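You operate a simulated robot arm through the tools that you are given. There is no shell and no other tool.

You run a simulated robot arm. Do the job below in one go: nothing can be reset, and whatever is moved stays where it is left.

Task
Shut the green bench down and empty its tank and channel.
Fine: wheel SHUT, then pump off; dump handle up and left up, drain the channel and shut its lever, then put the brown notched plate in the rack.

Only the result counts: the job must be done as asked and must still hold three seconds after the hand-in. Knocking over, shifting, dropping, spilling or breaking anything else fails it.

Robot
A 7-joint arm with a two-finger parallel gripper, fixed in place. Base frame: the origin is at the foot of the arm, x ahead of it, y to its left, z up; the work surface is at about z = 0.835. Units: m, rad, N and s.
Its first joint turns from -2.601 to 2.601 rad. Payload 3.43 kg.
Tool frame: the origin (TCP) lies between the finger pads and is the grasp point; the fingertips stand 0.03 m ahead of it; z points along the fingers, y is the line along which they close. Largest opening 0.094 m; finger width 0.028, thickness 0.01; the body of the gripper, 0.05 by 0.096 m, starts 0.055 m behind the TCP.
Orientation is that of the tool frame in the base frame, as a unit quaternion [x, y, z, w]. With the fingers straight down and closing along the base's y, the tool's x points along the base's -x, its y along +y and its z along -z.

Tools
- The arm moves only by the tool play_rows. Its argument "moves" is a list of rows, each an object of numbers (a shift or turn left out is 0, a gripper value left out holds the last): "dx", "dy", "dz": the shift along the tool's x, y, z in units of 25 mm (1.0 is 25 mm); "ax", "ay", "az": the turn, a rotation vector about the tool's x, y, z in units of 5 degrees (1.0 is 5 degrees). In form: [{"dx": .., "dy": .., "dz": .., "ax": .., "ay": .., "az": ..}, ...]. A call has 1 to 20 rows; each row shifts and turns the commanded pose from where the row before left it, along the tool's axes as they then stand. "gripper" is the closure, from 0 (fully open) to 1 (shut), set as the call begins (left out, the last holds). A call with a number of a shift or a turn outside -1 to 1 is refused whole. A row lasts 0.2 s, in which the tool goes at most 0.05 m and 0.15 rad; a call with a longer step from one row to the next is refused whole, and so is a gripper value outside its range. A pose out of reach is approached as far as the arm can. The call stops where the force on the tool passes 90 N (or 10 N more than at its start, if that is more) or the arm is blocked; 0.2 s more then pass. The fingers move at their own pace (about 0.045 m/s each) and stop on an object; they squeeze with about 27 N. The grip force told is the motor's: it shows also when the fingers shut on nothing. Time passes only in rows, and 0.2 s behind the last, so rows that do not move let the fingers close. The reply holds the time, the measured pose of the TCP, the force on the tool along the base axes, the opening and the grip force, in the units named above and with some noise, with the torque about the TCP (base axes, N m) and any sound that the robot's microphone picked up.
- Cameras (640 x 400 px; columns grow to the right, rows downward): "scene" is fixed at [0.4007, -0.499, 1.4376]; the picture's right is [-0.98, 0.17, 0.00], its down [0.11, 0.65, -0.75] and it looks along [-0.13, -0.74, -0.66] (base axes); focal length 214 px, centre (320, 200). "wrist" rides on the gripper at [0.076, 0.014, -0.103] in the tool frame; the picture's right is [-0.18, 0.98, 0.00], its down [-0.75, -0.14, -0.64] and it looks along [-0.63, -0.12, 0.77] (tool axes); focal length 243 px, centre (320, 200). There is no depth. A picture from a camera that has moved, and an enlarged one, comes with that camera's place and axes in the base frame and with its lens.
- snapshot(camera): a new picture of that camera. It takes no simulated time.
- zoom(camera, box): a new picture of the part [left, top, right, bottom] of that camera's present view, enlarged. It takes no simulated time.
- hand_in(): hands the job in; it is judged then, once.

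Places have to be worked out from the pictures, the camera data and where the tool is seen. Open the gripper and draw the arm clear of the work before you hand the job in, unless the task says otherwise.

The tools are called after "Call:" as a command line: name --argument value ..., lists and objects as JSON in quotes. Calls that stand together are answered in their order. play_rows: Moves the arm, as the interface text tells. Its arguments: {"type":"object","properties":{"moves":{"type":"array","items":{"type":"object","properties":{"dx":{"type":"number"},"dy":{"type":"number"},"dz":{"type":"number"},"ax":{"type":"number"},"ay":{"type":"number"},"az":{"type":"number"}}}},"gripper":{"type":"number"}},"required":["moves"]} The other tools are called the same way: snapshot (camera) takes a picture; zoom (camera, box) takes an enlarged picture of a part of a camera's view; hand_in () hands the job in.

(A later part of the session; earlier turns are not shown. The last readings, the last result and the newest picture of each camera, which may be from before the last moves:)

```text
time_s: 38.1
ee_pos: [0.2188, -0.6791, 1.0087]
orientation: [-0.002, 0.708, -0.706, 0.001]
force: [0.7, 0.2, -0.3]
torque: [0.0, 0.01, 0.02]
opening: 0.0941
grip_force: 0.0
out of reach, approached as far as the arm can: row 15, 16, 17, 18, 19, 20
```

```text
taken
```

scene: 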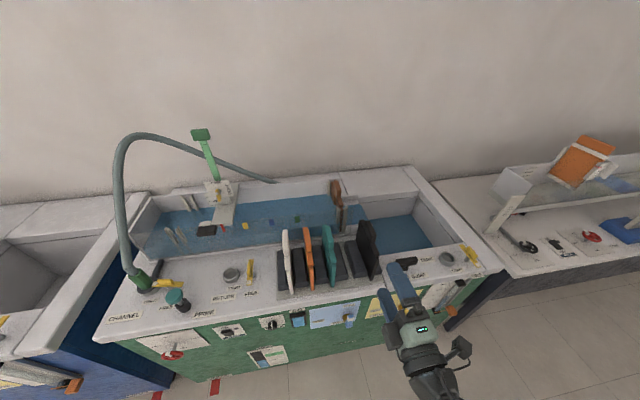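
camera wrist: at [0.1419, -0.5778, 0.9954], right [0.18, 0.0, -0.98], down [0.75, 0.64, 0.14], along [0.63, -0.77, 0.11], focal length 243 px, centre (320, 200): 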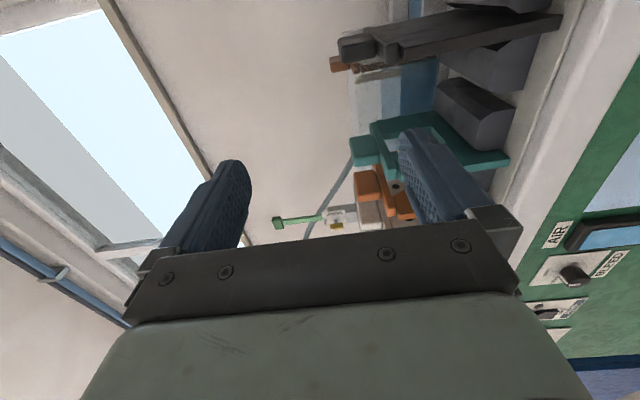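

The gripper is near its inner reach limit but clear of the bench. I tip the tool to point straight down here, staying in front of the plates.

Call:
play_rows --moves '[{"ax": -1}, {"ax": -1}, {"ax": -1}, {"ax": -1}, {"ax": -1}, {"ax": -1}, {"ax": -1}, {"ax": -1}, {"ax": -1}, {"ax": -1}, {"ax": -1}, {"ax": -1}, {"ax": -1}, {"ax": -1}, {"ax": -1}, {"ax": -1}, {"ax": -1}, {"ax": -1}]'

Call:
snapshot --camera "scene"

Call:
snapshot --camera "wrist"

```text
time_s: 41.9
ee_pos: [0.222, -0.6777, 1.0091]
orientation: [-0.002, 1.0, 0.003, 0.0]
force: [0.2, 0.0, -0.1]
torque: [0.02, -0.01, -0.01]
opening: 0.0941
grip_force: 0.0
```

```text
taken
```

scene: 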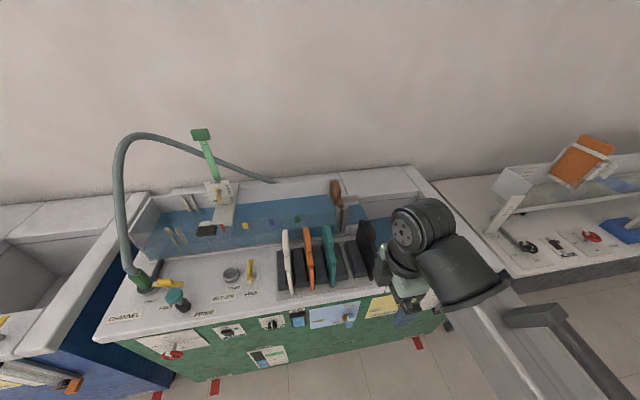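

```text
taken
camera wrist: at [0.1443, -0.6654, 1.1117], right [0.18, 0.98, 0.0], down [0.75, -0.14, 0.64], along [0.63, -0.11, -0.77], focal length 243 px, centre (320, 200)
```

wrist: 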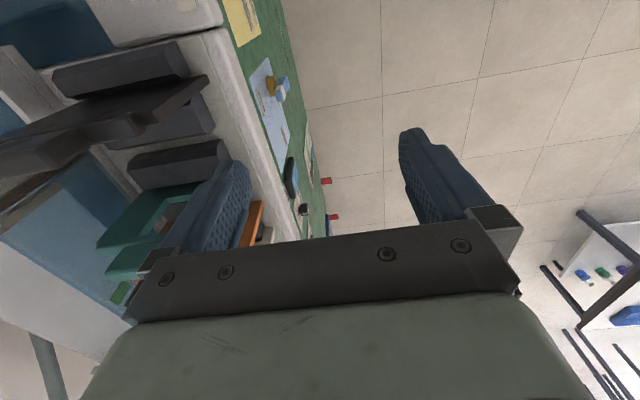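

Tool is pointing down. I raise a little and go over above the dump handle at (0.067, -0.824), keeping the fingertips well over the black plate (top ≈0.945).

Call:
play_rows --moves '[{"dz": -0.7}, {"dz": -0.7}, {"dx": 0.886, "dy": -0.834}, {"dx": 0.886, "dy": -0.834}, {"dx": 0.886, "dy": -0.834}, {"dx": 0.886, "dy": -0.834}, {"dx": 0.886, "dy": -0.834}, {"dx": 0.886, "dy": -0.834}, {"dx": 0.886, "dy": -0.834}]'

Call:
snapshot --camera "scene"

Call:
snapshot --camera "wrist"

```text
time_s: 43.9
ee_pos: [0.0671, -0.8248, 1.0421]
orientation: [-0.002, 1.0, 0.002, 0.0]
force: [-0.5, 0.5, 0.0]
torque: [-0.01, -0.01, 0.01]
opening: 0.0941
grip_force: 0.0
```

```text
taken
```

scene: 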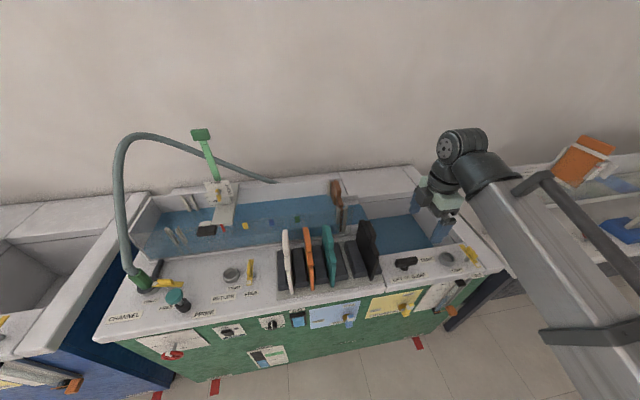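

```text
taken
camera wrist: at [-0.0102, -0.8128, 1.1446], right [0.18, 0.98, 0.0], down [0.75, -0.14, 0.64], along [0.63, -0.11, -0.77], focal length 243 px, centre (320, 200)
```

wrist: 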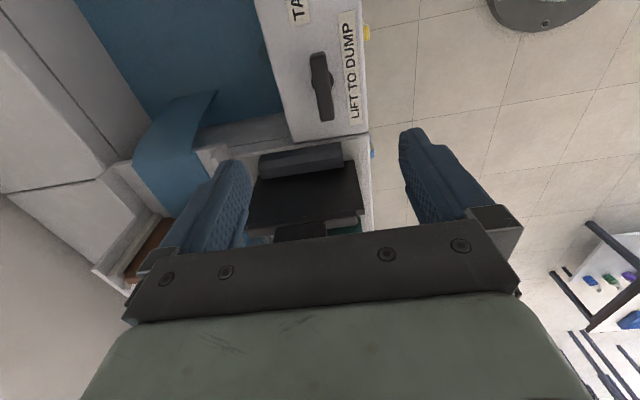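

The handle lies right below the TCP, between the fingers. I descend to just over it.

Call:
play_rows --moves '[{"dz": 1}, {"dz": 1}, {"dz": 1}, {"dz": 1}, {"dz": 1}, {"dz": 1}, {"dz": 0.7}, {"dz": 0.6}]'

Call:
snapshot --camera "wrist"

Call:
zoom --camera "scene" --box '[360, 200, 500, 310]'

```text
time_s: 45.7
ee_pos: [0.066, -0.8234, 0.8603]
orientation: [-0.001, 1.0, 0.002, 0.0]
force: [1.1, 0.0, 0.5]
torque: [-0.01, -0.01, -0.02]
opening: 0.0939
grip_force: 0.1
```

```text
taken
camera wrist: at [-0.011, -0.8103, 0.9629], right [0.18, 0.98, 0.0], down [0.75, -0.14, 0.64], along [0.63, -0.11, -0.77], focal length 243 px, centre (320, 200)
```

wrist: 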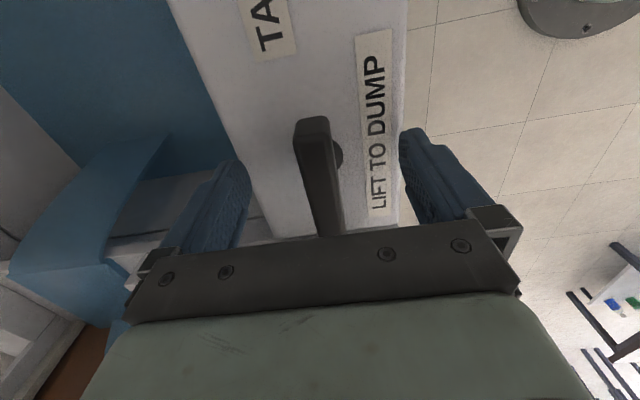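

```text
3.64 times, centred on (430, 255) of scene
camera zoom: at [0.4007, -0.499, 1.4376], right [-0.98, 0.17, 0.0], down [0.11, 0.65, -0.75], along [-0.13, -0.74, -0.66], focal length 780 px, centre (-80, 0)
```

zoom: 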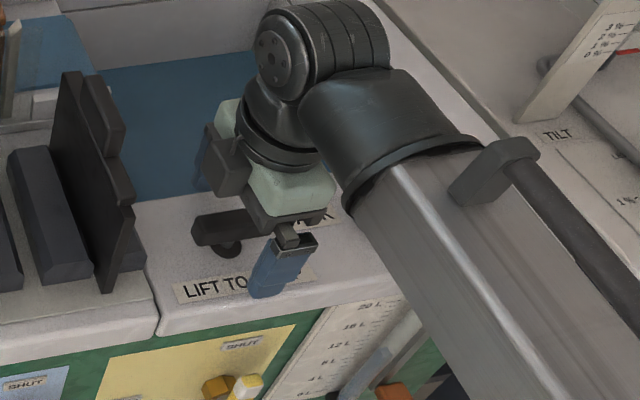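

The TCP is centred over the bar. I lower 6 mm more and close on the bar.

Call:
play_rows --moves '[{"dz": 0.25}, {}]'

Call:
play_rows --moves '[{}, {}, {}, {}, {}]' --gripper 1

Call:
snapshot --camera "wrist"

```text
time_s: 46.3
ee_pos: [0.0661, -0.8241, 0.8548]
orientation: [-0.001, 1.0, 0.002, -0.001]
force: [0.5, -0.8, -0.4]
torque: [-0.01, 0.02, 0.02]
opening: 0.0941
grip_force: 0.1
```

```text
time_s: 47.5
ee_pos: [0.0668, -0.8216, 0.8528]
orientation: [-0.001, 1.0, 0.003, -0.001]
force: [-0.3, 8.9, -0.6]
torque: [-0.2, 0.0, -0.29]
opening: 0.0226
grip_force: 32.4
```

```text
taken
camera wrist: at [-0.0104, -0.8095, 0.9569], right [0.18, 0.98, 0.01], down [0.75, -0.14, 0.64], along [0.63, -0.11, -0.77], focal length 243 px, centre (320, 200)
```

wrist: 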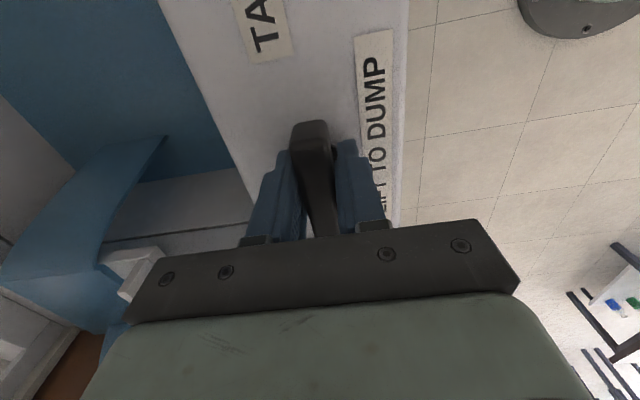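

The bar is held (opening 22.6 mm). I lift straight up in small steps and watch the force.

Call:
play_rows --moves '[{"dz": -0.3}, {"dz": -0.3}, {"dz": -0.3}, {"dz": -0.3}]'

Call:
snapshot --camera "wrist"

```text
time_s: 48.5
ee_pos: [0.0661, -0.8225, 0.8844]
orientation: [-0.001, 1.0, 0.002, 0.0]
force: [-7.2, 21.8, -0.9]
torque: [-0.41, -0.72, -0.43]
opening: 0.0224
grip_force: 45.1
```

```text
taken
camera wrist: at [-0.0104, -0.8094, 0.9876], right [0.18, 0.98, 0.0], down [0.75, -0.14, 0.64], along [0.63, -0.11, -0.77], focal length 243 px, centre (320, 200)
```

wrist: 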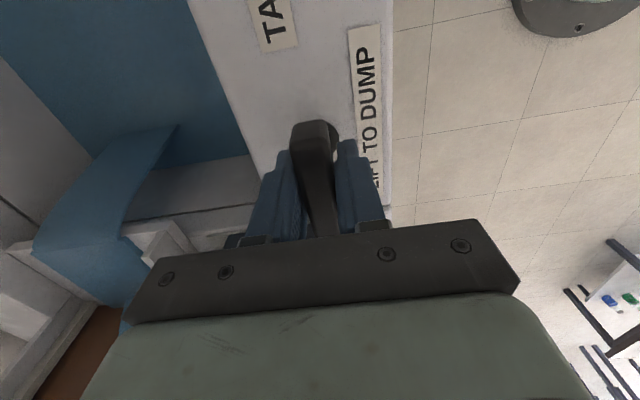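

The handle came up 30 mm with little resistance. I go on lifting until the stop shows in the force.

Call:
play_rows --moves '[{"dz": -0.3}, {"dz": -0.3}, {"dz": -0.3}, {"dz": -0.3}]'

Call:
zoom --camera "scene" --box '[330, 180, 500, 310]'

```text
time_s: 49.5
ee_pos: [0.0669, -0.8235, 0.9133]
orientation: [-0.001, 1.0, 0.005, 0.0]
force: [1.4, 29.2, -38.1]
torque: [-0.44, -0.25, -1.1]
opening: 0.0177
grip_force: 45.0
```

```text
3.08 times, centred on (415, 245) of scene
camera zoom: at [0.4007, -0.499, 1.4376], right [-0.98, 0.17, 0.0], down [0.11, 0.65, -0.75], along [-0.13, -0.74, -0.66], focal length 660 px, centre (28, 62)
```

zoom: 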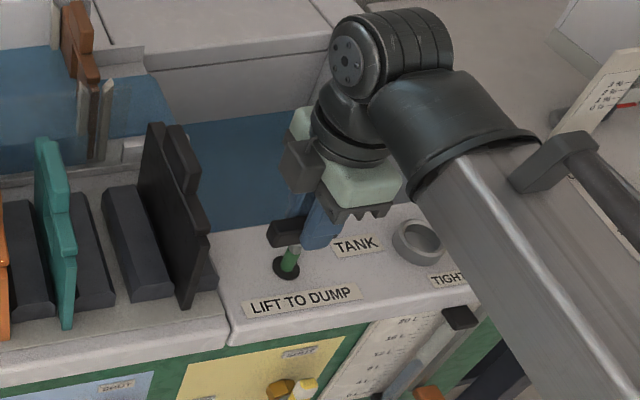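

The force rose to 38 N and a green band on the stem now shows under the bar: the handle is at its upper stop. I open the fingers, rise clear and check that it stays up.

Call:
play_rows --moves '[{}, {}, {}, {}, {}]' --gripper 0

Call:
zoom --camera "scene" --box '[330, 180, 500, 310]'

Call:
snapshot --camera "wrist"

```text
time_s: 50.7
ee_pos: [0.0659, -0.8233, 0.9148]
orientation: [-0.002, 1.0, 0.002, 0.0]
force: [0.2, 0.4, 0.6]
torque: [0.01, 0.03, -0.01]
opening: 0.0939
grip_force: 0.1
```

```text
3.08 times, centred on (415, 245) of scene
camera zoom: at [0.4007, -0.499, 1.4376], right [-0.98, 0.17, 0.0], down [0.11, 0.65, -0.75], along [-0.13, -0.74, -0.66], focal length 660 px, centre (28, 62)
```

zoom: 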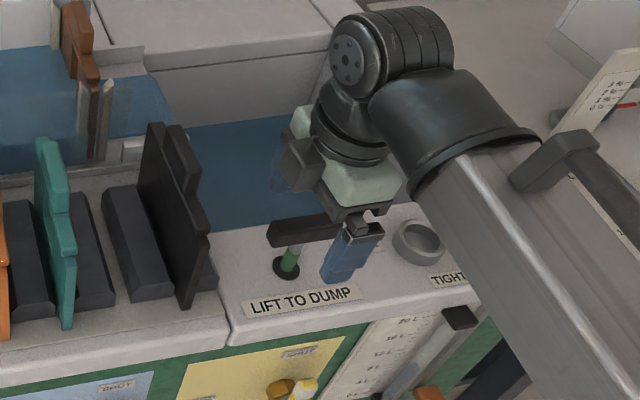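

```text
taken
camera wrist: at [-0.0103, -0.8111, 1.0169], right [0.18, 0.98, 0.0], down [0.75, -0.14, 0.64], along [0.63, -0.11, -0.77], focal length 243 px, centre (320, 200)
```

wrist: 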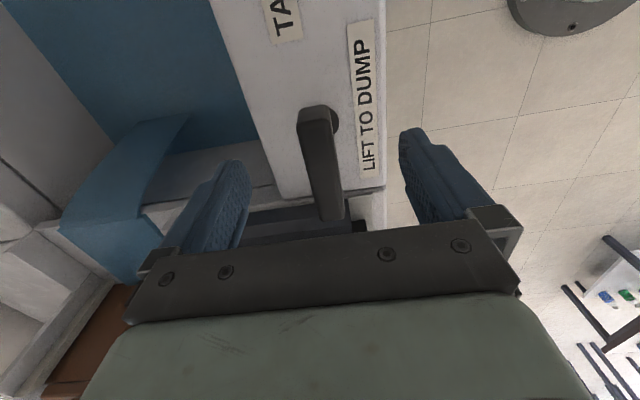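

The bar stays up (top now ≈0.90 versus ≈0.857 before). I rise straight up clear of it and look at the tank.

Call:
play_rows --moves '[{"dz": -1}, {"dz": -1}, {"dz": -1}, {"dz": -1}, {"dz": -1}, {"dz": -1}]'

Call:
snapshot --camera "scene"

Call:
zoom --camera "wrist" --box '[0, 0, 400, 250]'

```text
time_s: 52.1
ee_pos: [0.0673, -0.8257, 1.0652]
orientation: [-0.002, 1.0, 0.001, 0.0]
force: [-0.4, 0.6, 0.0]
torque: [0.02, 0.04, -0.01]
opening: 0.0941
grip_force: 0.3
```

```text
taken
```

scene: 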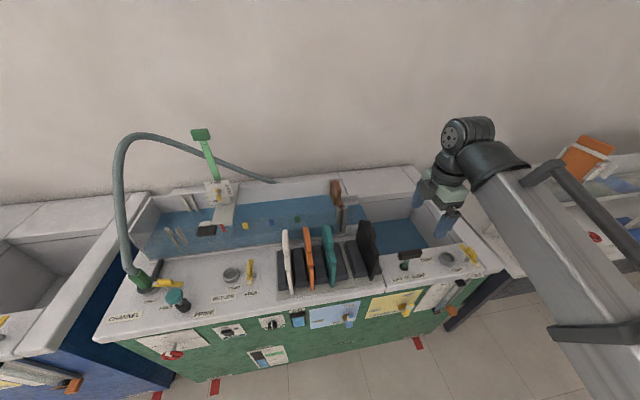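

```text
1.60 times, centred on (200, 125) of wrist
camera zoom: at [-0.0099, -0.8116, 1.167], right [0.18, 0.98, 0.0], down [0.75, -0.14, 0.64], along [0.63, -0.11, -0.77], focal length 388 px, centre (512, 320)
```

zoom: 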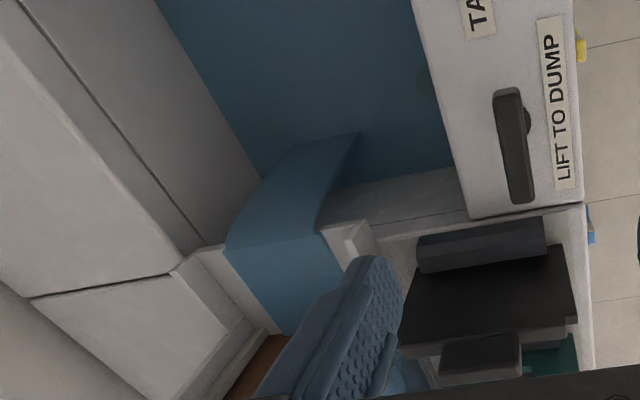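

The handle remains raised. Now I draw back in front of the bench at x≈0.17 (between the FILL and drain levers) and turn the tool for the panel.

Call:
play_rows --moves '[{"dx": -0.82, "dy": 0.98}, {"dx": -0.82, "dy": 0.98}, {"dx": -0.82, "dy": 0.98}, {"dx": -0.82, "dy": 0.98}, {"dx": -0.82, "dy": 0.98}]'

Call:
play_rows --moves '[{"az": -1}, {"az": -1}, {"az": -1}, {"az": -1}, {"az": -1}, {"az": -1}, {"az": -1}, {"az": -1}, {"az": -1}, {"az": -1}, {"az": -1}, {"az": -1}, {"az": -1}, {"az": -1}, {"az": -1}, {"az": -1}, {"az": -1}, {"az": -1}]'

Call:
play_rows --moves '[{"ay": 1}, {"ay": 1}, {"ay": 1}, {"ay": 1}, {"ay": 1}, {"ay": 1}, {"ay": 1}, {"ay": 1}, {"ay": 1}, {"ay": 1}, {"ay": 1}, {"ay": 1}, {"ay": 1}, {"ay": 1}, {"ay": 1}, {"ay": 1}, {"ay": 1}, {"ay": 1}]'

Call:
snapshot --camera "wrist"

Call:
snapshot --camera "scene"

```text
time_s: 53.3
ee_pos: [0.1702, -0.7006, 1.0646]
orientation: [-0.002, 1.0, 0.002, 0.001]
force: [-0.2, -0.5, 0.0]
torque: [-0.01, 0.02, 0.03]
opening: 0.0942
grip_force: 0.1
```

```text
time_s: 57.1
ee_pos: [0.1676, -0.7021, 1.065]
orientation: [0.709, -0.705, -0.002, -0.002]
force: [0.1, 0.9, -0.5]
torque: [0.02, -0.02, -0.02]
opening: 0.0939
grip_force: 0.1
```

```text
time_s: 60.9
ee_pos: [0.1691, -0.7009, 1.0639]
orientation: [0.502, -0.499, 0.501, 0.499]
force: [0.1, -0.3, 0.2]
torque: [0.02, 0.02, 0.01]
opening: 0.0939
grip_force: 0.1
```

```text
taken
camera wrist: at [0.1537, -0.6001, 1.1409], right [-0.98, 0.0, -0.18], down [0.14, 0.64, -0.75], along [0.12, -0.76, -0.63], focal length 243 px, centre (320, 200)
```

wrist: 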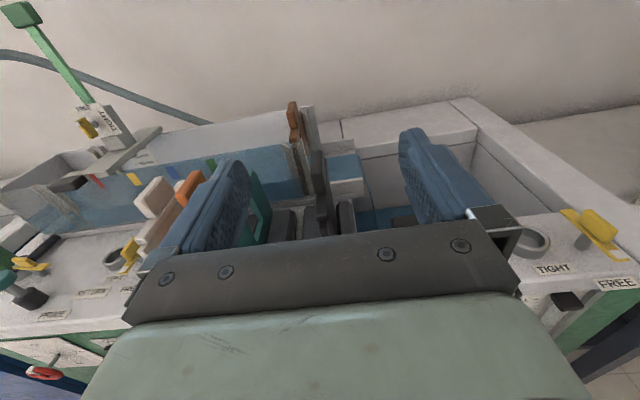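

```text
taken
```

scene: 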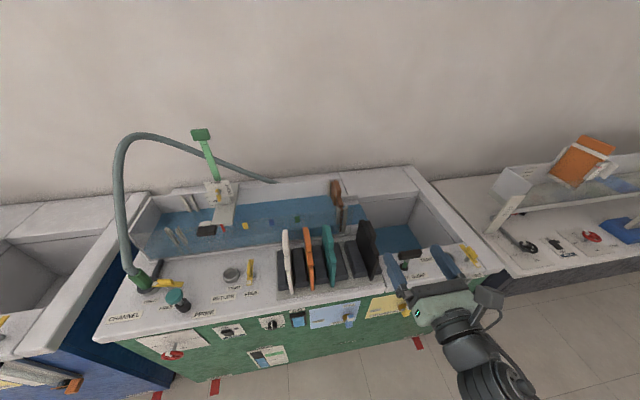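

All poses held. I close the fingers and lower in front of the bench at x≈0.17.

Call:
play_rows --moves '[{"dx": -1}, {"dx": -1}, {"dx": -1}, {"dx": -1}, {"dx": -1}, {"dx": -1}, {"dx": -1}, {"dx": -1}, {"dz": -0.5}, {"dz": -0.5}]' --gripper 1

Call:
snapshot --camera "wrist"

Call:
snapshot --camera "scene"

```text
time_s: 63.1
ee_pos: [0.1691, -0.6758, 0.8636]
orientation: [0.501, -0.5, 0.5, 0.499]
force: [0.1, -0.3, 0.2]
torque: [0.02, 0.01, 0.0]
opening: 0.0002
grip_force: 28.0
```

```text
taken
camera wrist: at [0.1544, -0.5742, 0.9411], right [-0.98, 0.0, -0.18], down [0.14, 0.65, -0.75], along [0.12, -0.76, -0.63], focal length 243 px, centre (320, 200)
```

wrist: 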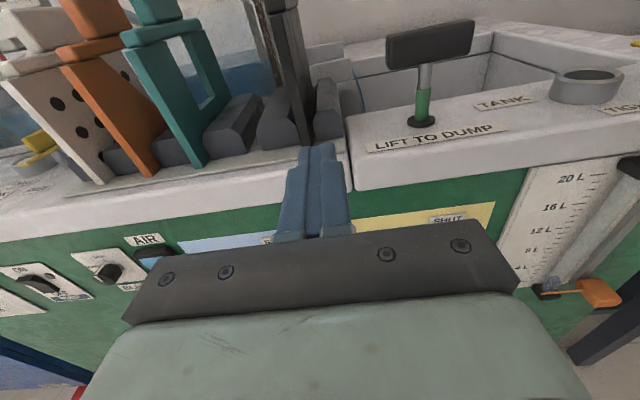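

```text
taken
```

scene: 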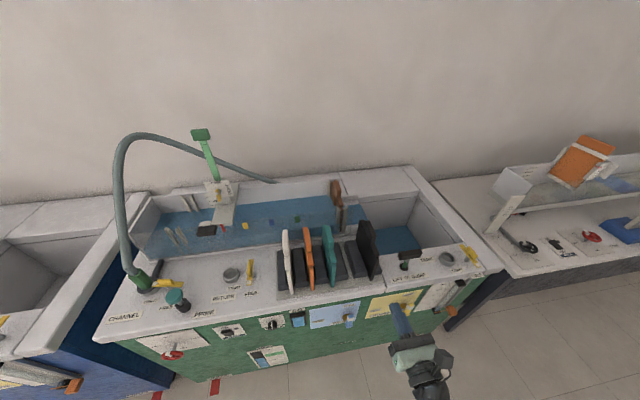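

The dump handle is clearly up with its green band showing. I move across at z≈0.80, in front of and above the drain lever, to its right side.

Call:
play_rows --moves '[{"dx": -0.8}, {"dx": -0.8}, {"dx": -0.2, "dy": 1}, {"dy": 1}, {"dy": 1}, {"dy": 1}, {"dy": 1}, {"dy": 1}]'

Call:
snapshot --camera "wrist"

Call:
zoom --camera "scene" --box '[340, 270, 480, 360]'

```text
time_s: 64.9
ee_pos: [0.0799, -0.6786, 0.832]
orientation: [-0.497, 0.509, -0.491, -0.503]
force: [0.4, 0.3, -0.2]
torque: [-0.01, -0.02, -0.01]
opening: 0.0001
grip_force: 26.6
out of reach, approached as far as the arm can: row 6, 7, 8
```

```text
taken
camera wrist: at [0.067, -0.5779, 0.9095], right [-0.98, 0.02, -0.18], down [0.15, 0.65, -0.75], along [0.1, -0.76, -0.64], focal length 243 px, centre (320, 200)
```

wrist: 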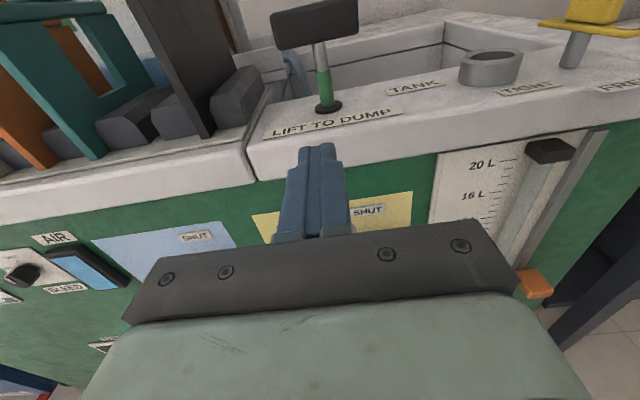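

```text
4.44 times, centred on (410, 315) of scene
camera zoom: at [0.4007, -0.499, 1.4376], right [-0.98, 0.17, 0.0], down [0.11, 0.65, -0.75], along [-0.13, -0.74, -0.66], focal length 953 px, centre (-80, -311)
```

zoom: 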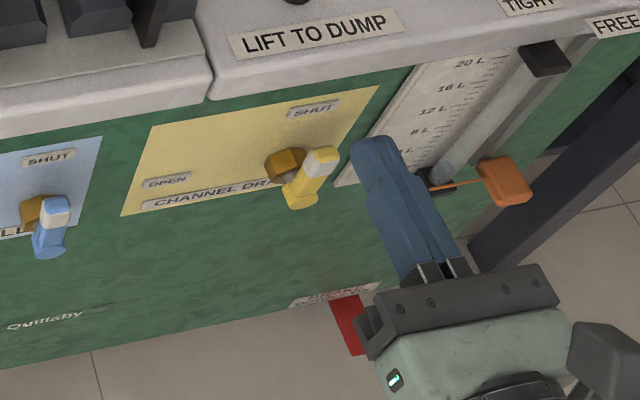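

The horizontal tool's inner limit is r≈0.685 here. From the labels and the scene view I place the drain valve's pivot at about (0.05, -0.775, 0.628), its lever pointing up to z≈0.71 at y≈-0.743. I go to x≈0.02, y≈-0.71, staying above the lever.

Call:
play_rows --moves '[{"dz": 0.6}, {"dz": 0.6}, {"dy": 0.8}, {"dy": 0.8}, {"dy": 0.8}]'

Call:
zoom --camera "scene" --box '[340, 270, 480, 360]'

Call:
snapshot --camera "wrist"

```text
time_s: 66.1
ee_pos: [0.0786, -0.7107, 0.8478]
orientation: [-0.498, 0.506, -0.494, -0.502]
force: [-0.6, -0.2, -0.1]
torque: [0.02, 0.02, 0.01]
opening: 0.0
grip_force: 26.8
out of reach, approached as far as the arm can: row 1, 3, 4, 5
```

```text
4.44 times, centred on (410, 315) of scene
camera zoom: at [0.4007, -0.499, 1.4376], right [-0.98, 0.17, 0.0], down [0.11, 0.65, -0.75], along [-0.13, -0.74, -0.66], focal length 953 px, centre (-80, -311)
```

zoom: 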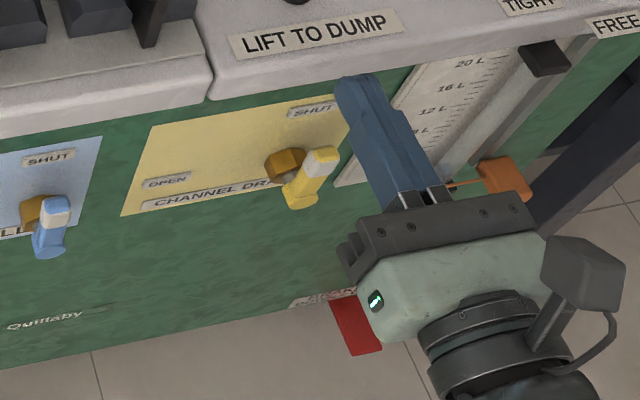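

```text
taken
camera wrist: at [0.0649, -0.6099, 0.9253], right [-0.98, 0.02, -0.18], down [0.15, 0.65, -0.75], along [0.1, -0.76, -0.64], focal length 243 px, centre (320, 200)
```

wrist: 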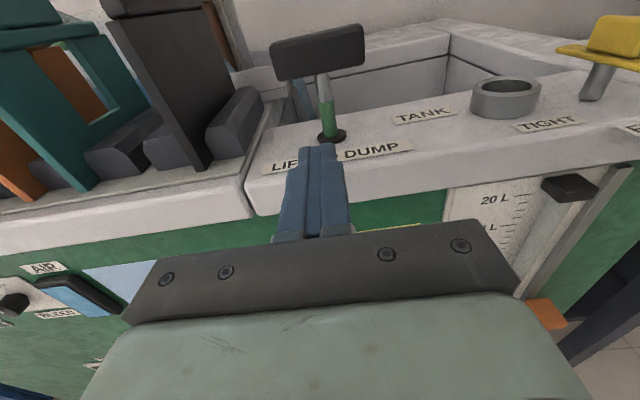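

The level pose can't go further to the right here, so I tip the tool 30° downward, which should give the arm more room, and try the sideways move again.

Call:
play_rows --moves '[{"ay": -1}, {"ay": -1}, {"ay": -1}, {"ay": -1}, {"ay": -1}, {"ay": -1}, {"dy": 0.8}, {"dy": 0.8}, {"dy": 0.8}]'

Call:
zoom --camera "scene" --box '[340, 270, 480, 360]'

Call:
snapshot --camera "wrist"

```text
time_s: 68.1
ee_pos: [0.0337, -0.7101, 0.8462]
orientation: [-0.577, 0.6, -0.379, -0.403]
force: [0.1, 0.5, 0.8]
torque: [0.0, 0.0, 0.02]
opening: 0.0002
grip_force: 26.4
out of reach, approached as far as the arm can: row 3, 4, 8, 9
```

```text
4.44 times, centred on (410, 315) of scene
camera zoom: at [0.4007, -0.499, 1.4376], right [-0.98, 0.17, 0.0], down [0.11, 0.65, -0.75], along [-0.13, -0.74, -0.66], focal length 953 px, centre (-80, -311)
```

zoom: 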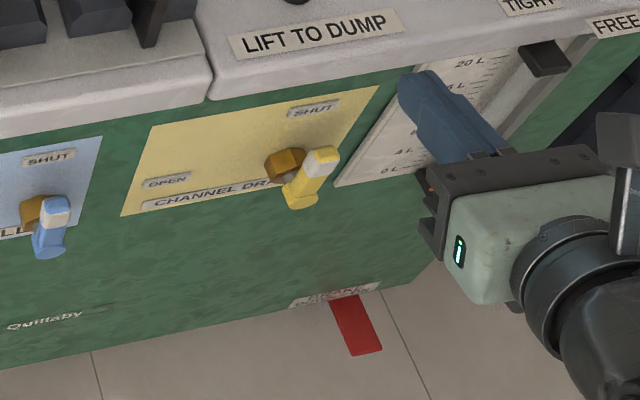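

```text
taken
camera wrist: at [0.0235, -0.645, 0.957], right [-0.98, 0.11, -0.16], down [0.18, 0.88, -0.45], along [0.09, -0.47, -0.88], focal length 243 px, centre (320, 200)
```

wrist: 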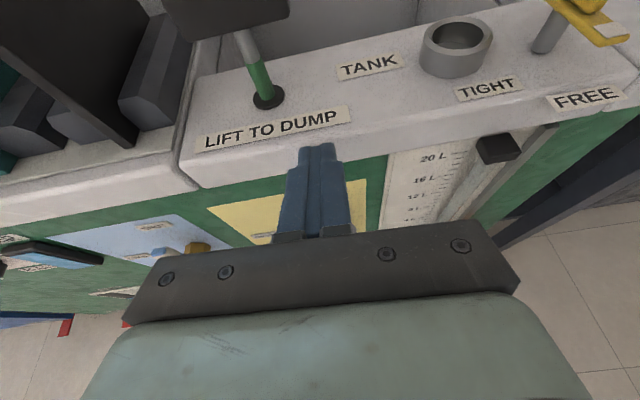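

The pose is now pitched about 23° at x≈0.034. I lower to z≈0.78 (still above the lever tip at ≈0.71) and then try to shift further to the right.

Call:
play_rows --moves '[{"dx": -0.92, "dz": 0.386}, {"dx": -0.92, "dz": 0.386}, {"dx": -0.6, "dz": 0.25}, {"dy": 0.5}, {"dy": 0.5}]'

Call:
zoom --camera "scene" --box '[340, 270, 480, 360]'

Call:
snapshot --camera "wrist"

```text
time_s: 69.3
ee_pos: [0.0277, -0.7097, 0.7793]
orientation: [-0.578, 0.598, -0.381, -0.403]
force: [0.1, 0.5, 0.8]
torque: [0.04, -0.01, 0.01]
opening: 0.0
grip_force: 26.6
out of reach, approached as far as the arm can: row 4, 5
```

```text
4.44 times, centred on (410, 315) of scene
camera zoom: at [0.4007, -0.499, 1.4376], right [-0.98, 0.17, 0.0], down [0.11, 0.65, -0.75], along [-0.13, -0.74, -0.66], focal length 953 px, centre (-80, -311)
```

zoom: 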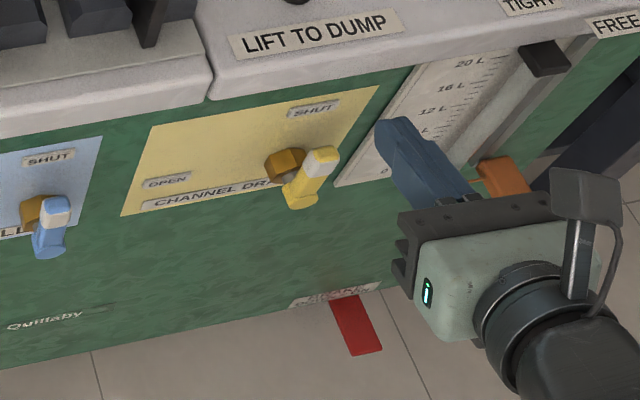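

```text
taken
camera wrist: at [0.0172, -0.6444, 0.8903], right [-0.98, 0.11, -0.16], down [0.17, 0.88, -0.45], along [0.09, -0.47, -0.88], focal length 243 px, centre (320, 200)
```

wrist: 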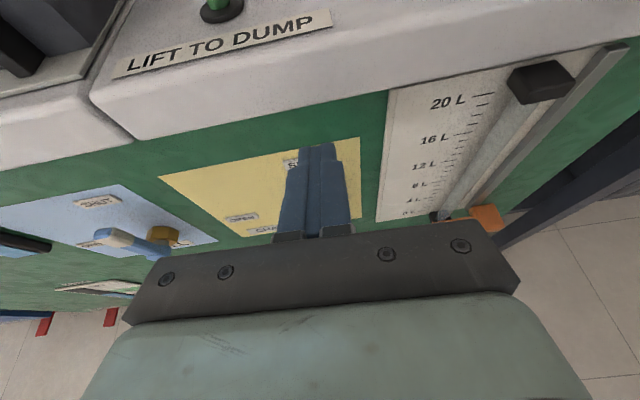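

I zoom on the drain lever to measure its width and place more exactly before going down beside it.

Call:
zoom --camera "scene" --box '[375, 285, 435, 325]'

Call:
zoom --camera "wrist" --box '[200, 100, 400, 240]'

```text
10.00 times, centred on (405, 305) of scene
camera zoom: at [0.4007, -0.499, 1.4376], right [-0.98, 0.17, 0.0], down [0.11, 0.65, -0.75], along [-0.13, -0.74, -0.66], focal length 2145 px, centre (-530, -850)
```

zoom: 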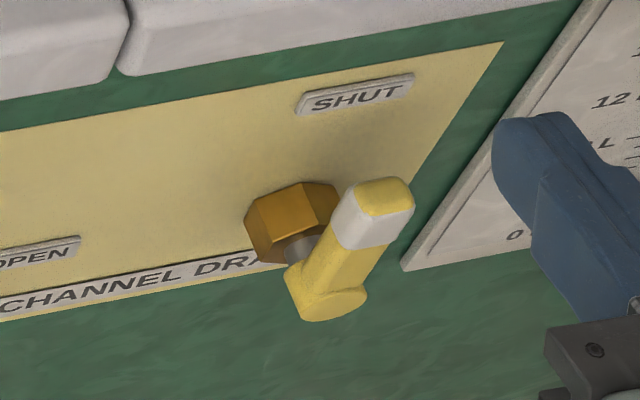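

```text
2.86 times, centred on (300, 170) of wrist
camera zoom: at [0.0172, -0.6444, 0.8903], right [-0.98, 0.11, -0.16], down [0.17, 0.88, -0.45], along [0.09, -0.47, -0.88], focal length 693 px, centre (377, 286)
```

zoom: 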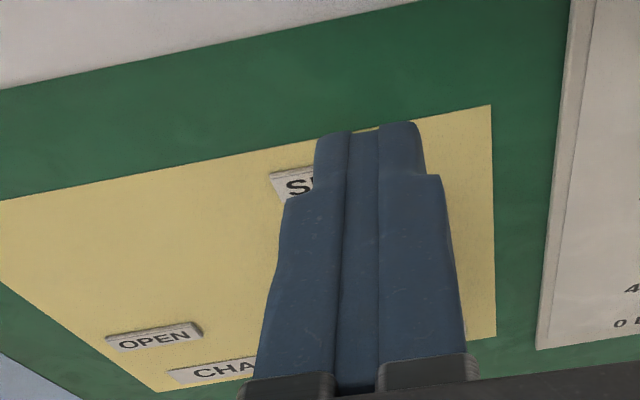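

The lever's pivot is near (0.049, 0.63) in x–z and its tip tops out near z≈0.708, about 2 cm wide. I'll straddle it with the fingers half open (≈60 mm) so that the right-hand finger can push it over toward OPEN; first I centre above it.

Call:
play_rows --moves '[{}, {"dy": -0.45}, {"dy": -0.45}, {}]' --gripper 0.36

Call:
zoom --camera "scene" --box '[355, 270, 475, 350]'

Call:
snapshot --camera "wrist"

```text
time_s: 70.3
ee_pos: [0.0403, -0.7098, 0.7813]
orientation: [-0.582, 0.595, -0.384, -0.399]
force: [-0.5, -1.1, -0.6]
torque: [0.03, 0.0, -0.01]
opening: 0.0603
grip_force: 0.1
```

```text
5.00 times, centred on (415, 310) of scene
camera zoom: at [0.4007, -0.499, 1.4376], right [-0.98, 0.17, 0.0], down [0.11, 0.65, -0.75], along [-0.13, -0.74, -0.66], focal length 1072 px, centre (-155, -350)
```

zoom: 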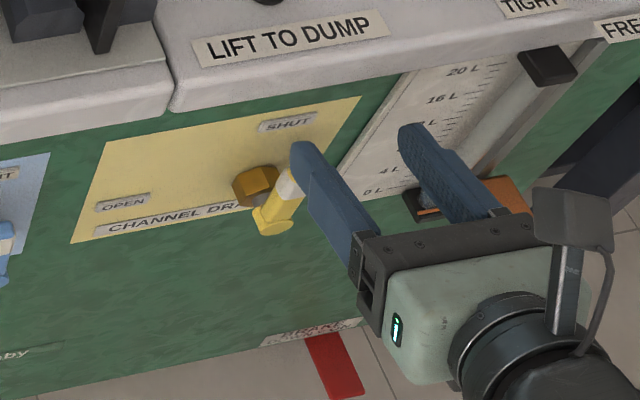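

```text
taken
camera wrist: at [0.0276, -0.6466, 0.8917], right [-0.98, 0.1, -0.16], down [0.16, 0.88, -0.45], along [0.1, -0.47, -0.88], focal length 243 px, centre (320, 200)
```

wrist: 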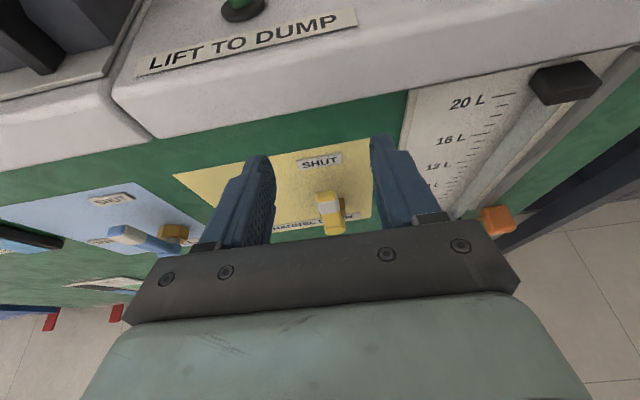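

From the wrist camera the lever tip is at about (0.043, -0.744, 0.708), centred between the fingers. I lower beside it and advance 15 mm so the fingertips overlap the lever.

Call:
play_rows --moves '[{"dx": -0.92, "dz": 0.386}, {"dx": -0.92, "dz": 0.386}, {"dx": -0.92, "dz": 0.386}, {"dx": 0.23, "dz": 0.55}]'

Call:
snapshot --camera "wrist"

Call:
zoom --camera "scene" --box '[355, 270, 475, 350]'

```text
time_s: 71.3
ee_pos: [0.0379, -0.7235, 0.7108]
orientation: [-0.582, 0.596, -0.384, -0.399]
force: [0.4, 1.1, 0.1]
torque: [-0.01, 0.03, 0.0]
opening: 0.0602
grip_force: 0.1
out of reach, approached as far as the arm can: row 3
```

```text
taken
camera wrist: at [0.0258, -0.6597, 0.822], right [-0.98, 0.1, -0.16], down [0.16, 0.88, -0.45], along [0.1, -0.47, -0.88], focal length 243 px, centre (320, 200)
```

wrist: 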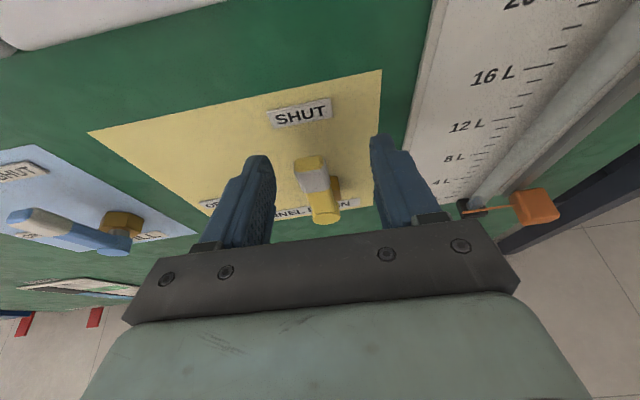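

```text
5.00 times, centred on (415, 310) of scene
camera zoom: at [0.4007, -0.499, 1.4376], right [-0.98, 0.17, 0.0], down [0.11, 0.65, -0.75], along [-0.13, -0.74, -0.66], focal length 1072 px, centre (-155, -350)
```

zoom: 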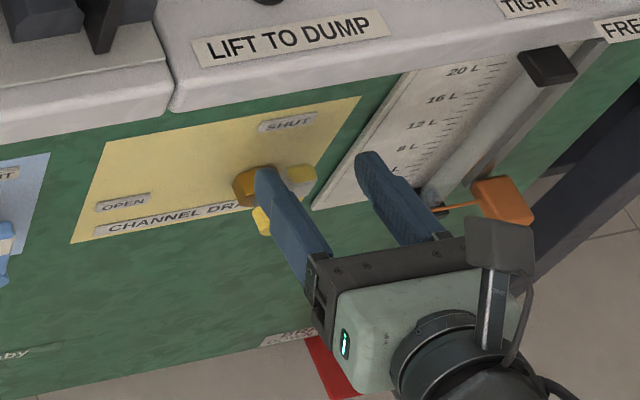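

The lever stands between the fingers (pivot ≈ (0.044, 0.63)). I now push it with the right-hand finger toward +x (OPEN), the first 30° or so.

Call:
play_rows --moves '[{"dy": -0.516, "dx": -0.12, "dz": 0.034}, {"dy": -0.516, "dx": -0.12, "dz": 0.034}, {"dy": -0.384, "dx": 0.029, "dz": -0.024}, {"dy": -0.384, "dx": 0.029, "dz": -0.024}, {"dy": -0.384, "dx": 0.029, "dz": -0.024}]'

Call:
snapshot --camera "wrist"

Call:
zoom --camera "scene" --box '[355, 270, 475, 350]'

```text
time_s: 72.5
ee_pos: [0.0922, -0.7261, 0.708]
orientation: [-0.582, 0.596, -0.384, -0.398]
force: [0.2, 0.0, -0.1]
torque: [0.01, 0.01, -0.04]
opening: 0.0606
grip_force: 0.6
```

```text
taken
camera wrist: at [0.08, -0.6609, 0.8178], right [-0.98, 0.1, -0.16], down [0.16, 0.88, -0.45], along [0.1, -0.47, -0.88], focal length 243 px, centre (320, 200)
```

wrist: 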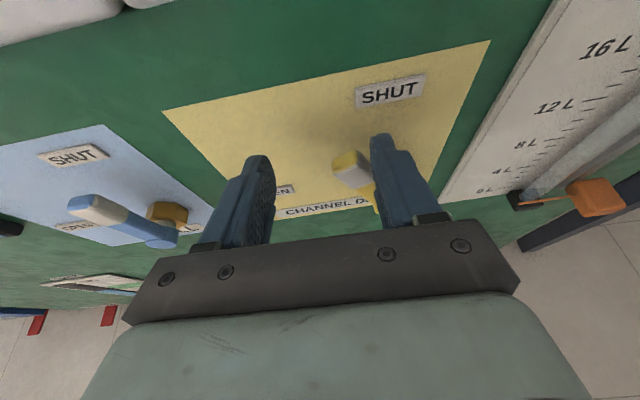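

```text
5.00 times, centred on (415, 310) of scene
camera zoom: at [0.4007, -0.499, 1.4376], right [-0.98, 0.17, 0.0], down [0.11, 0.65, -0.75], along [-0.13, -0.74, -0.66], focal length 1072 px, centre (-155, -350)
```

zoom: 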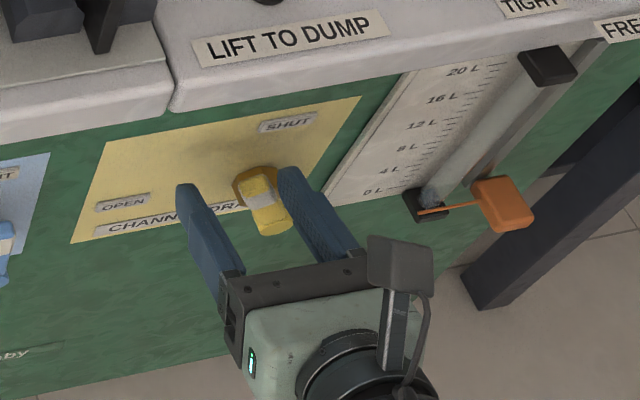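

The lever follows easily. I continue along the arc, right and down, to bring it to OPEN.

Call:
play_rows --moves '[{"dy": -0.376, "dx": -0.174, "dz": 0.062}, {"dy": -0.376, "dx": -0.174, "dz": 0.062}, {"dy": -0.376, "dx": -0.174, "dz": 0.062}, {"dy": -0.206, "dx": -0.241, "dz": 0.095}, {"dy": -0.206, "dx": -0.241, "dz": 0.095}]'

Call:
snapshot --camera "wrist"

Call:
zoom --camera "scene" --box '[355, 270, 475, 350]'

```text
time_s: 73.7
ee_pos: [0.1308, -0.7244, 0.6804]
orientation: [-0.582, 0.596, -0.384, -0.398]
force: [0.3, -0.8, 0.4]
torque: [0.01, 0.06, 0.02]
opening: 0.0604
grip_force: 0.2
```

```text
taken
camera wrist: at [0.119, -0.6617, 0.7908], right [-0.98, 0.1, -0.16], down [0.16, 0.88, -0.45], along [0.1, -0.47, -0.88], focal length 243 px, centre (320, 200)
```

wrist: 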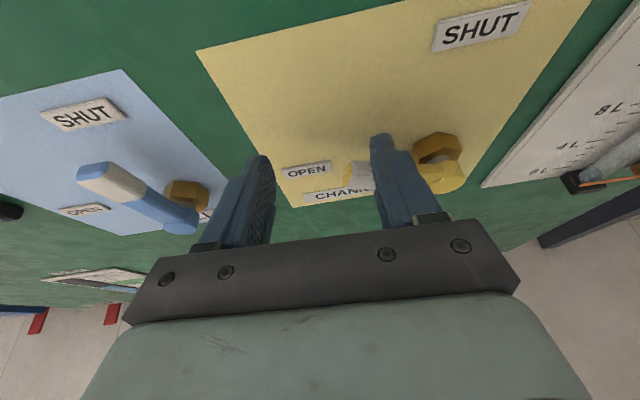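

```text
5.00 times, centred on (415, 310) of scene
camera zoom: at [0.4007, -0.499, 1.4376], right [-0.98, 0.17, 0.0], down [0.11, 0.65, -0.75], along [-0.13, -0.74, -0.66], focal length 1072 px, centre (-155, -350)
```

zoom: 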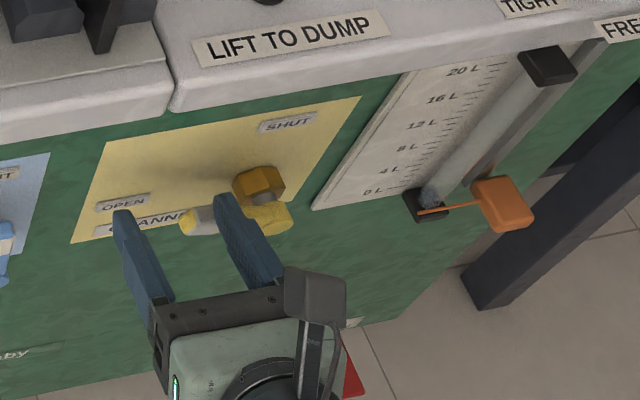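

The lever is at about 75°. I finish the last part, pressing down until I feel the stop.

Call:
play_rows --moves '[{"dy": -0.114, "dx": -0.287, "dz": 0.117}, {"dy": -0.114, "dx": -0.287, "dz": 0.117}, {"dx": -0.15, "dz": 0.06}]'

Call:
snapshot --camera "wrist"

Call:
zoom --camera "scene" --box '[355, 270, 475, 350]'

```text
time_s: 74.5
ee_pos: [0.138, -0.7249, 0.6608]
orientation: [-0.582, 0.596, -0.384, -0.398]
force: [1.3, 0.4, -1.1]
torque: [0.0, -0.01, -0.03]
opening: 0.0603
grip_force: 0.1
```

```text
taken
camera wrist: at [0.1254, -0.6606, 0.7715], right [-0.98, 0.1, -0.16], down [0.16, 0.88, -0.45], along [0.1, -0.47, -0.88], focal length 243 px, centre (320, 200)
```

wrist: 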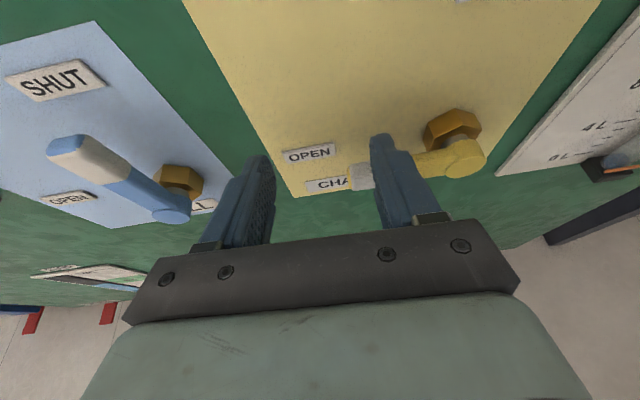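

```text
5.00 times, centred on (415, 310) of scene
camera zoom: at [0.4007, -0.499, 1.4376], right [-0.98, 0.17, 0.0], down [0.11, 0.65, -0.75], along [-0.13, -0.74, -0.66], focal length 1072 px, centre (-155, -350)
```

zoom: 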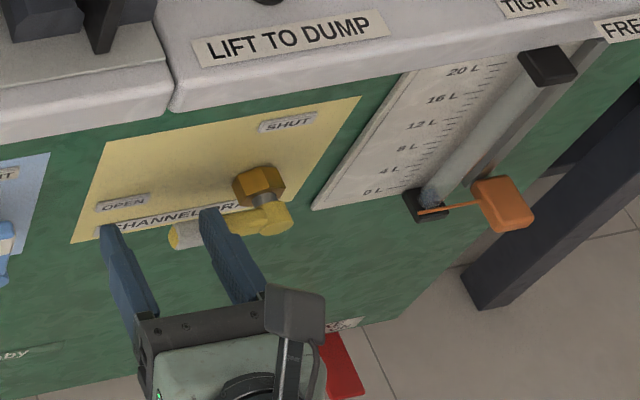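

Little force so far, so the stop isn't reached yet; I press down a few millimetres more.

Call:
play_rows --moves '[{"dx": -0.12, "dz": 0.05}, {"dx": -0.12, "dz": 0.05}, {}]'

Call:
zoom --camera "wrist" --box '[260, 60, 520, 240]'

Call:
zoom --camera "scene" --box '[130, 170, 460, 330]'

```text
time_s: 75.3
ee_pos: [0.1386, -0.7246, 0.6578]
orientation: [-0.582, 0.594, -0.384, -0.401]
force: [3.6, -7.9, 45.1]
torque: [-1.15, 1.38, 0.59]
opening: 0.0581
grip_force: 0.0
```

```text
2.22 times, centred on (390, 150) of wrist
camera zoom: at [0.1252, -0.6601, 0.7678], right [-0.98, 0.1, -0.16], down [0.16, 0.88, -0.45], along [0.1, -0.47, -0.88], focal length 539 px, centre (164, 311)
```

zoom: 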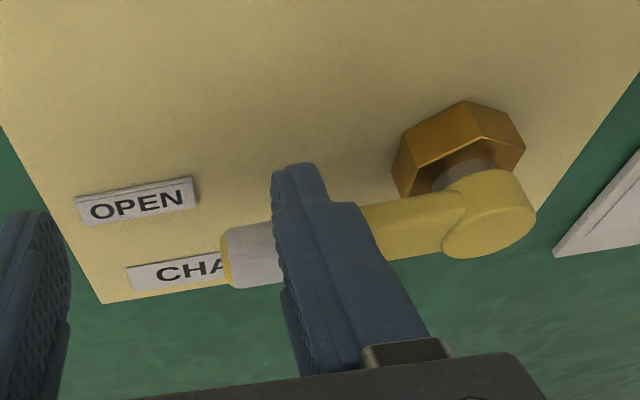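

```text
1.94 times, centred on (295, 250) of scene
camera zoom: at [0.4007, -0.499, 1.4376], right [-0.98, 0.17, 0.0], down [0.11, 0.65, -0.75], along [-0.13, -0.74, -0.66], focal length 416 px, centre (368, 103)
```

zoom: 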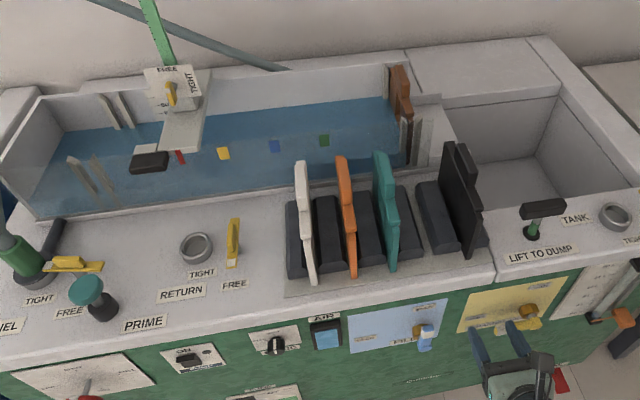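

The stop is felt (45 N) with the lever level at OPEN, and the tank already looks empty while the channel is falling. I ease off, lift away and let time pass while watching the channel.

Call:
play_rows --moves '[{"dx": 0.3, "dz": -0.12}, {"dx": 0.9, "dz": -0.38}, {"dx": 0.5, "dz": -0.2}, {"dx": -0.35, "dz": -0.85}, {"dx": -0.35, "dz": -0.85}]'

Call:
play_rows --moves '[{}, {}, {}, {}, {}, {}, {}, {}, {}, {}, {}, {}, {}, {}, {}, {}, {}, {}, {}, {}]' --gripper 1

Call:
snapshot --camera "scene"

Call:
snapshot --camera "wrist"

```text
time_s: 76.5
ee_pos: [0.1385, -0.6784, 0.7006]
orientation: [-0.582, 0.596, -0.384, -0.398]
force: [0.6, 0.1, 0.4]
torque: [0.04, 0.0, 0.02]
opening: 0.06
grip_force: 0.0
```

```text
time_s: 80.7
ee_pos: [0.138, -0.679, 0.7005]
orientation: [-0.582, 0.596, -0.384, -0.399]
force: [-0.3, 0.0, 0.1]
torque: [-0.01, 0.0, -0.02]
opening: 0.0
grip_force: 26.9
```

```text
taken
```

scene: 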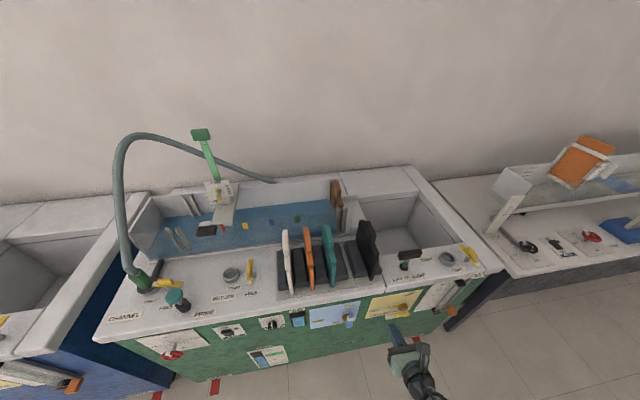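

```text
taken
camera wrist: at [0.1258, -0.6145, 0.8111], right [-0.98, 0.1, -0.16], down [0.16, 0.88, -0.45], along [0.1, -0.47, -0.88], focal length 243 px, centre (320, 200)
```

wrist: 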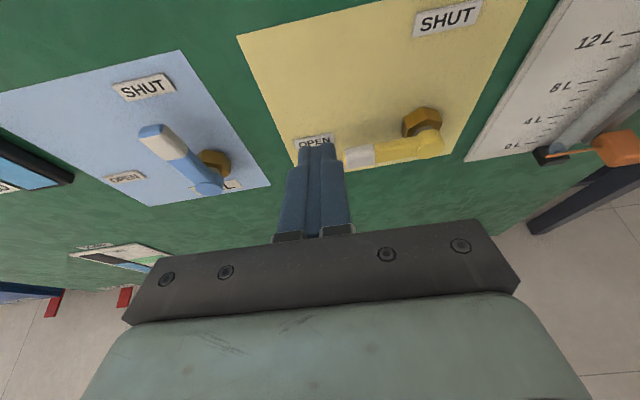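

The lever is level at OPEN and the tank is empty; the channel still holds water. While it drains I move the closed fingers to a spot in front of and below the lever.

Call:
play_rows --moves '[{"dx": -0.92, "dz": 0.386}, {"dx": -0.92, "dz": 0.386}, {"dx": -0.92, "dz": 0.386}, {"dx": -0.92, "dz": 0.386}, {"dy": 0.44}, {"dy": 0.44}, {"dy": 0.44}, {}, {}, {}, {}, {}, {}, {}, {}, {}, {}, {}, {}, {}]'

Call:
snapshot --camera "scene"

Call:
snapshot --camera "wrist"

```text
time_s: 84.9
ee_pos: [0.1035, -0.6791, 0.6006]
orientation: [-0.582, 0.596, -0.384, -0.398]
force: [-0.5, 0.0, 0.1]
torque: [-0.01, -0.04, 0.03]
opening: 0.0
grip_force: 27.0
```

```text
taken
```

scene: 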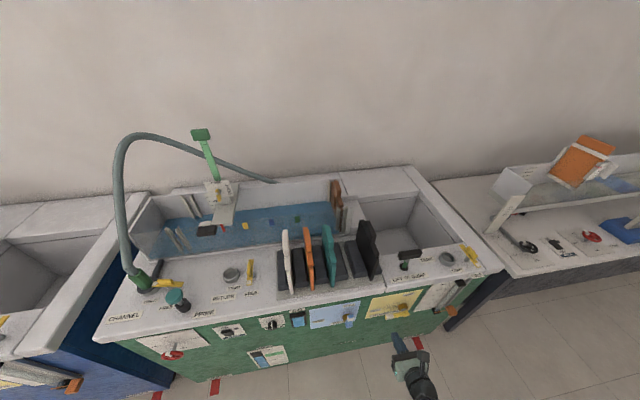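

```text
taken
camera wrist: at [0.0909, -0.6146, 0.7115], right [-0.98, 0.1, -0.16], down [0.16, 0.88, -0.45], along [0.1, -0.47, -0.88], focal length 243 px, centre (320, 200)
```

wrist: 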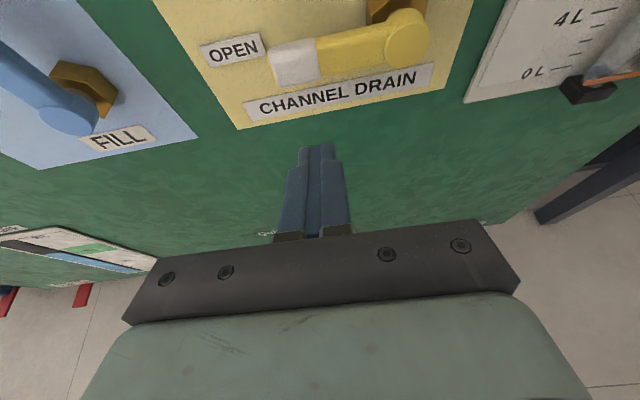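

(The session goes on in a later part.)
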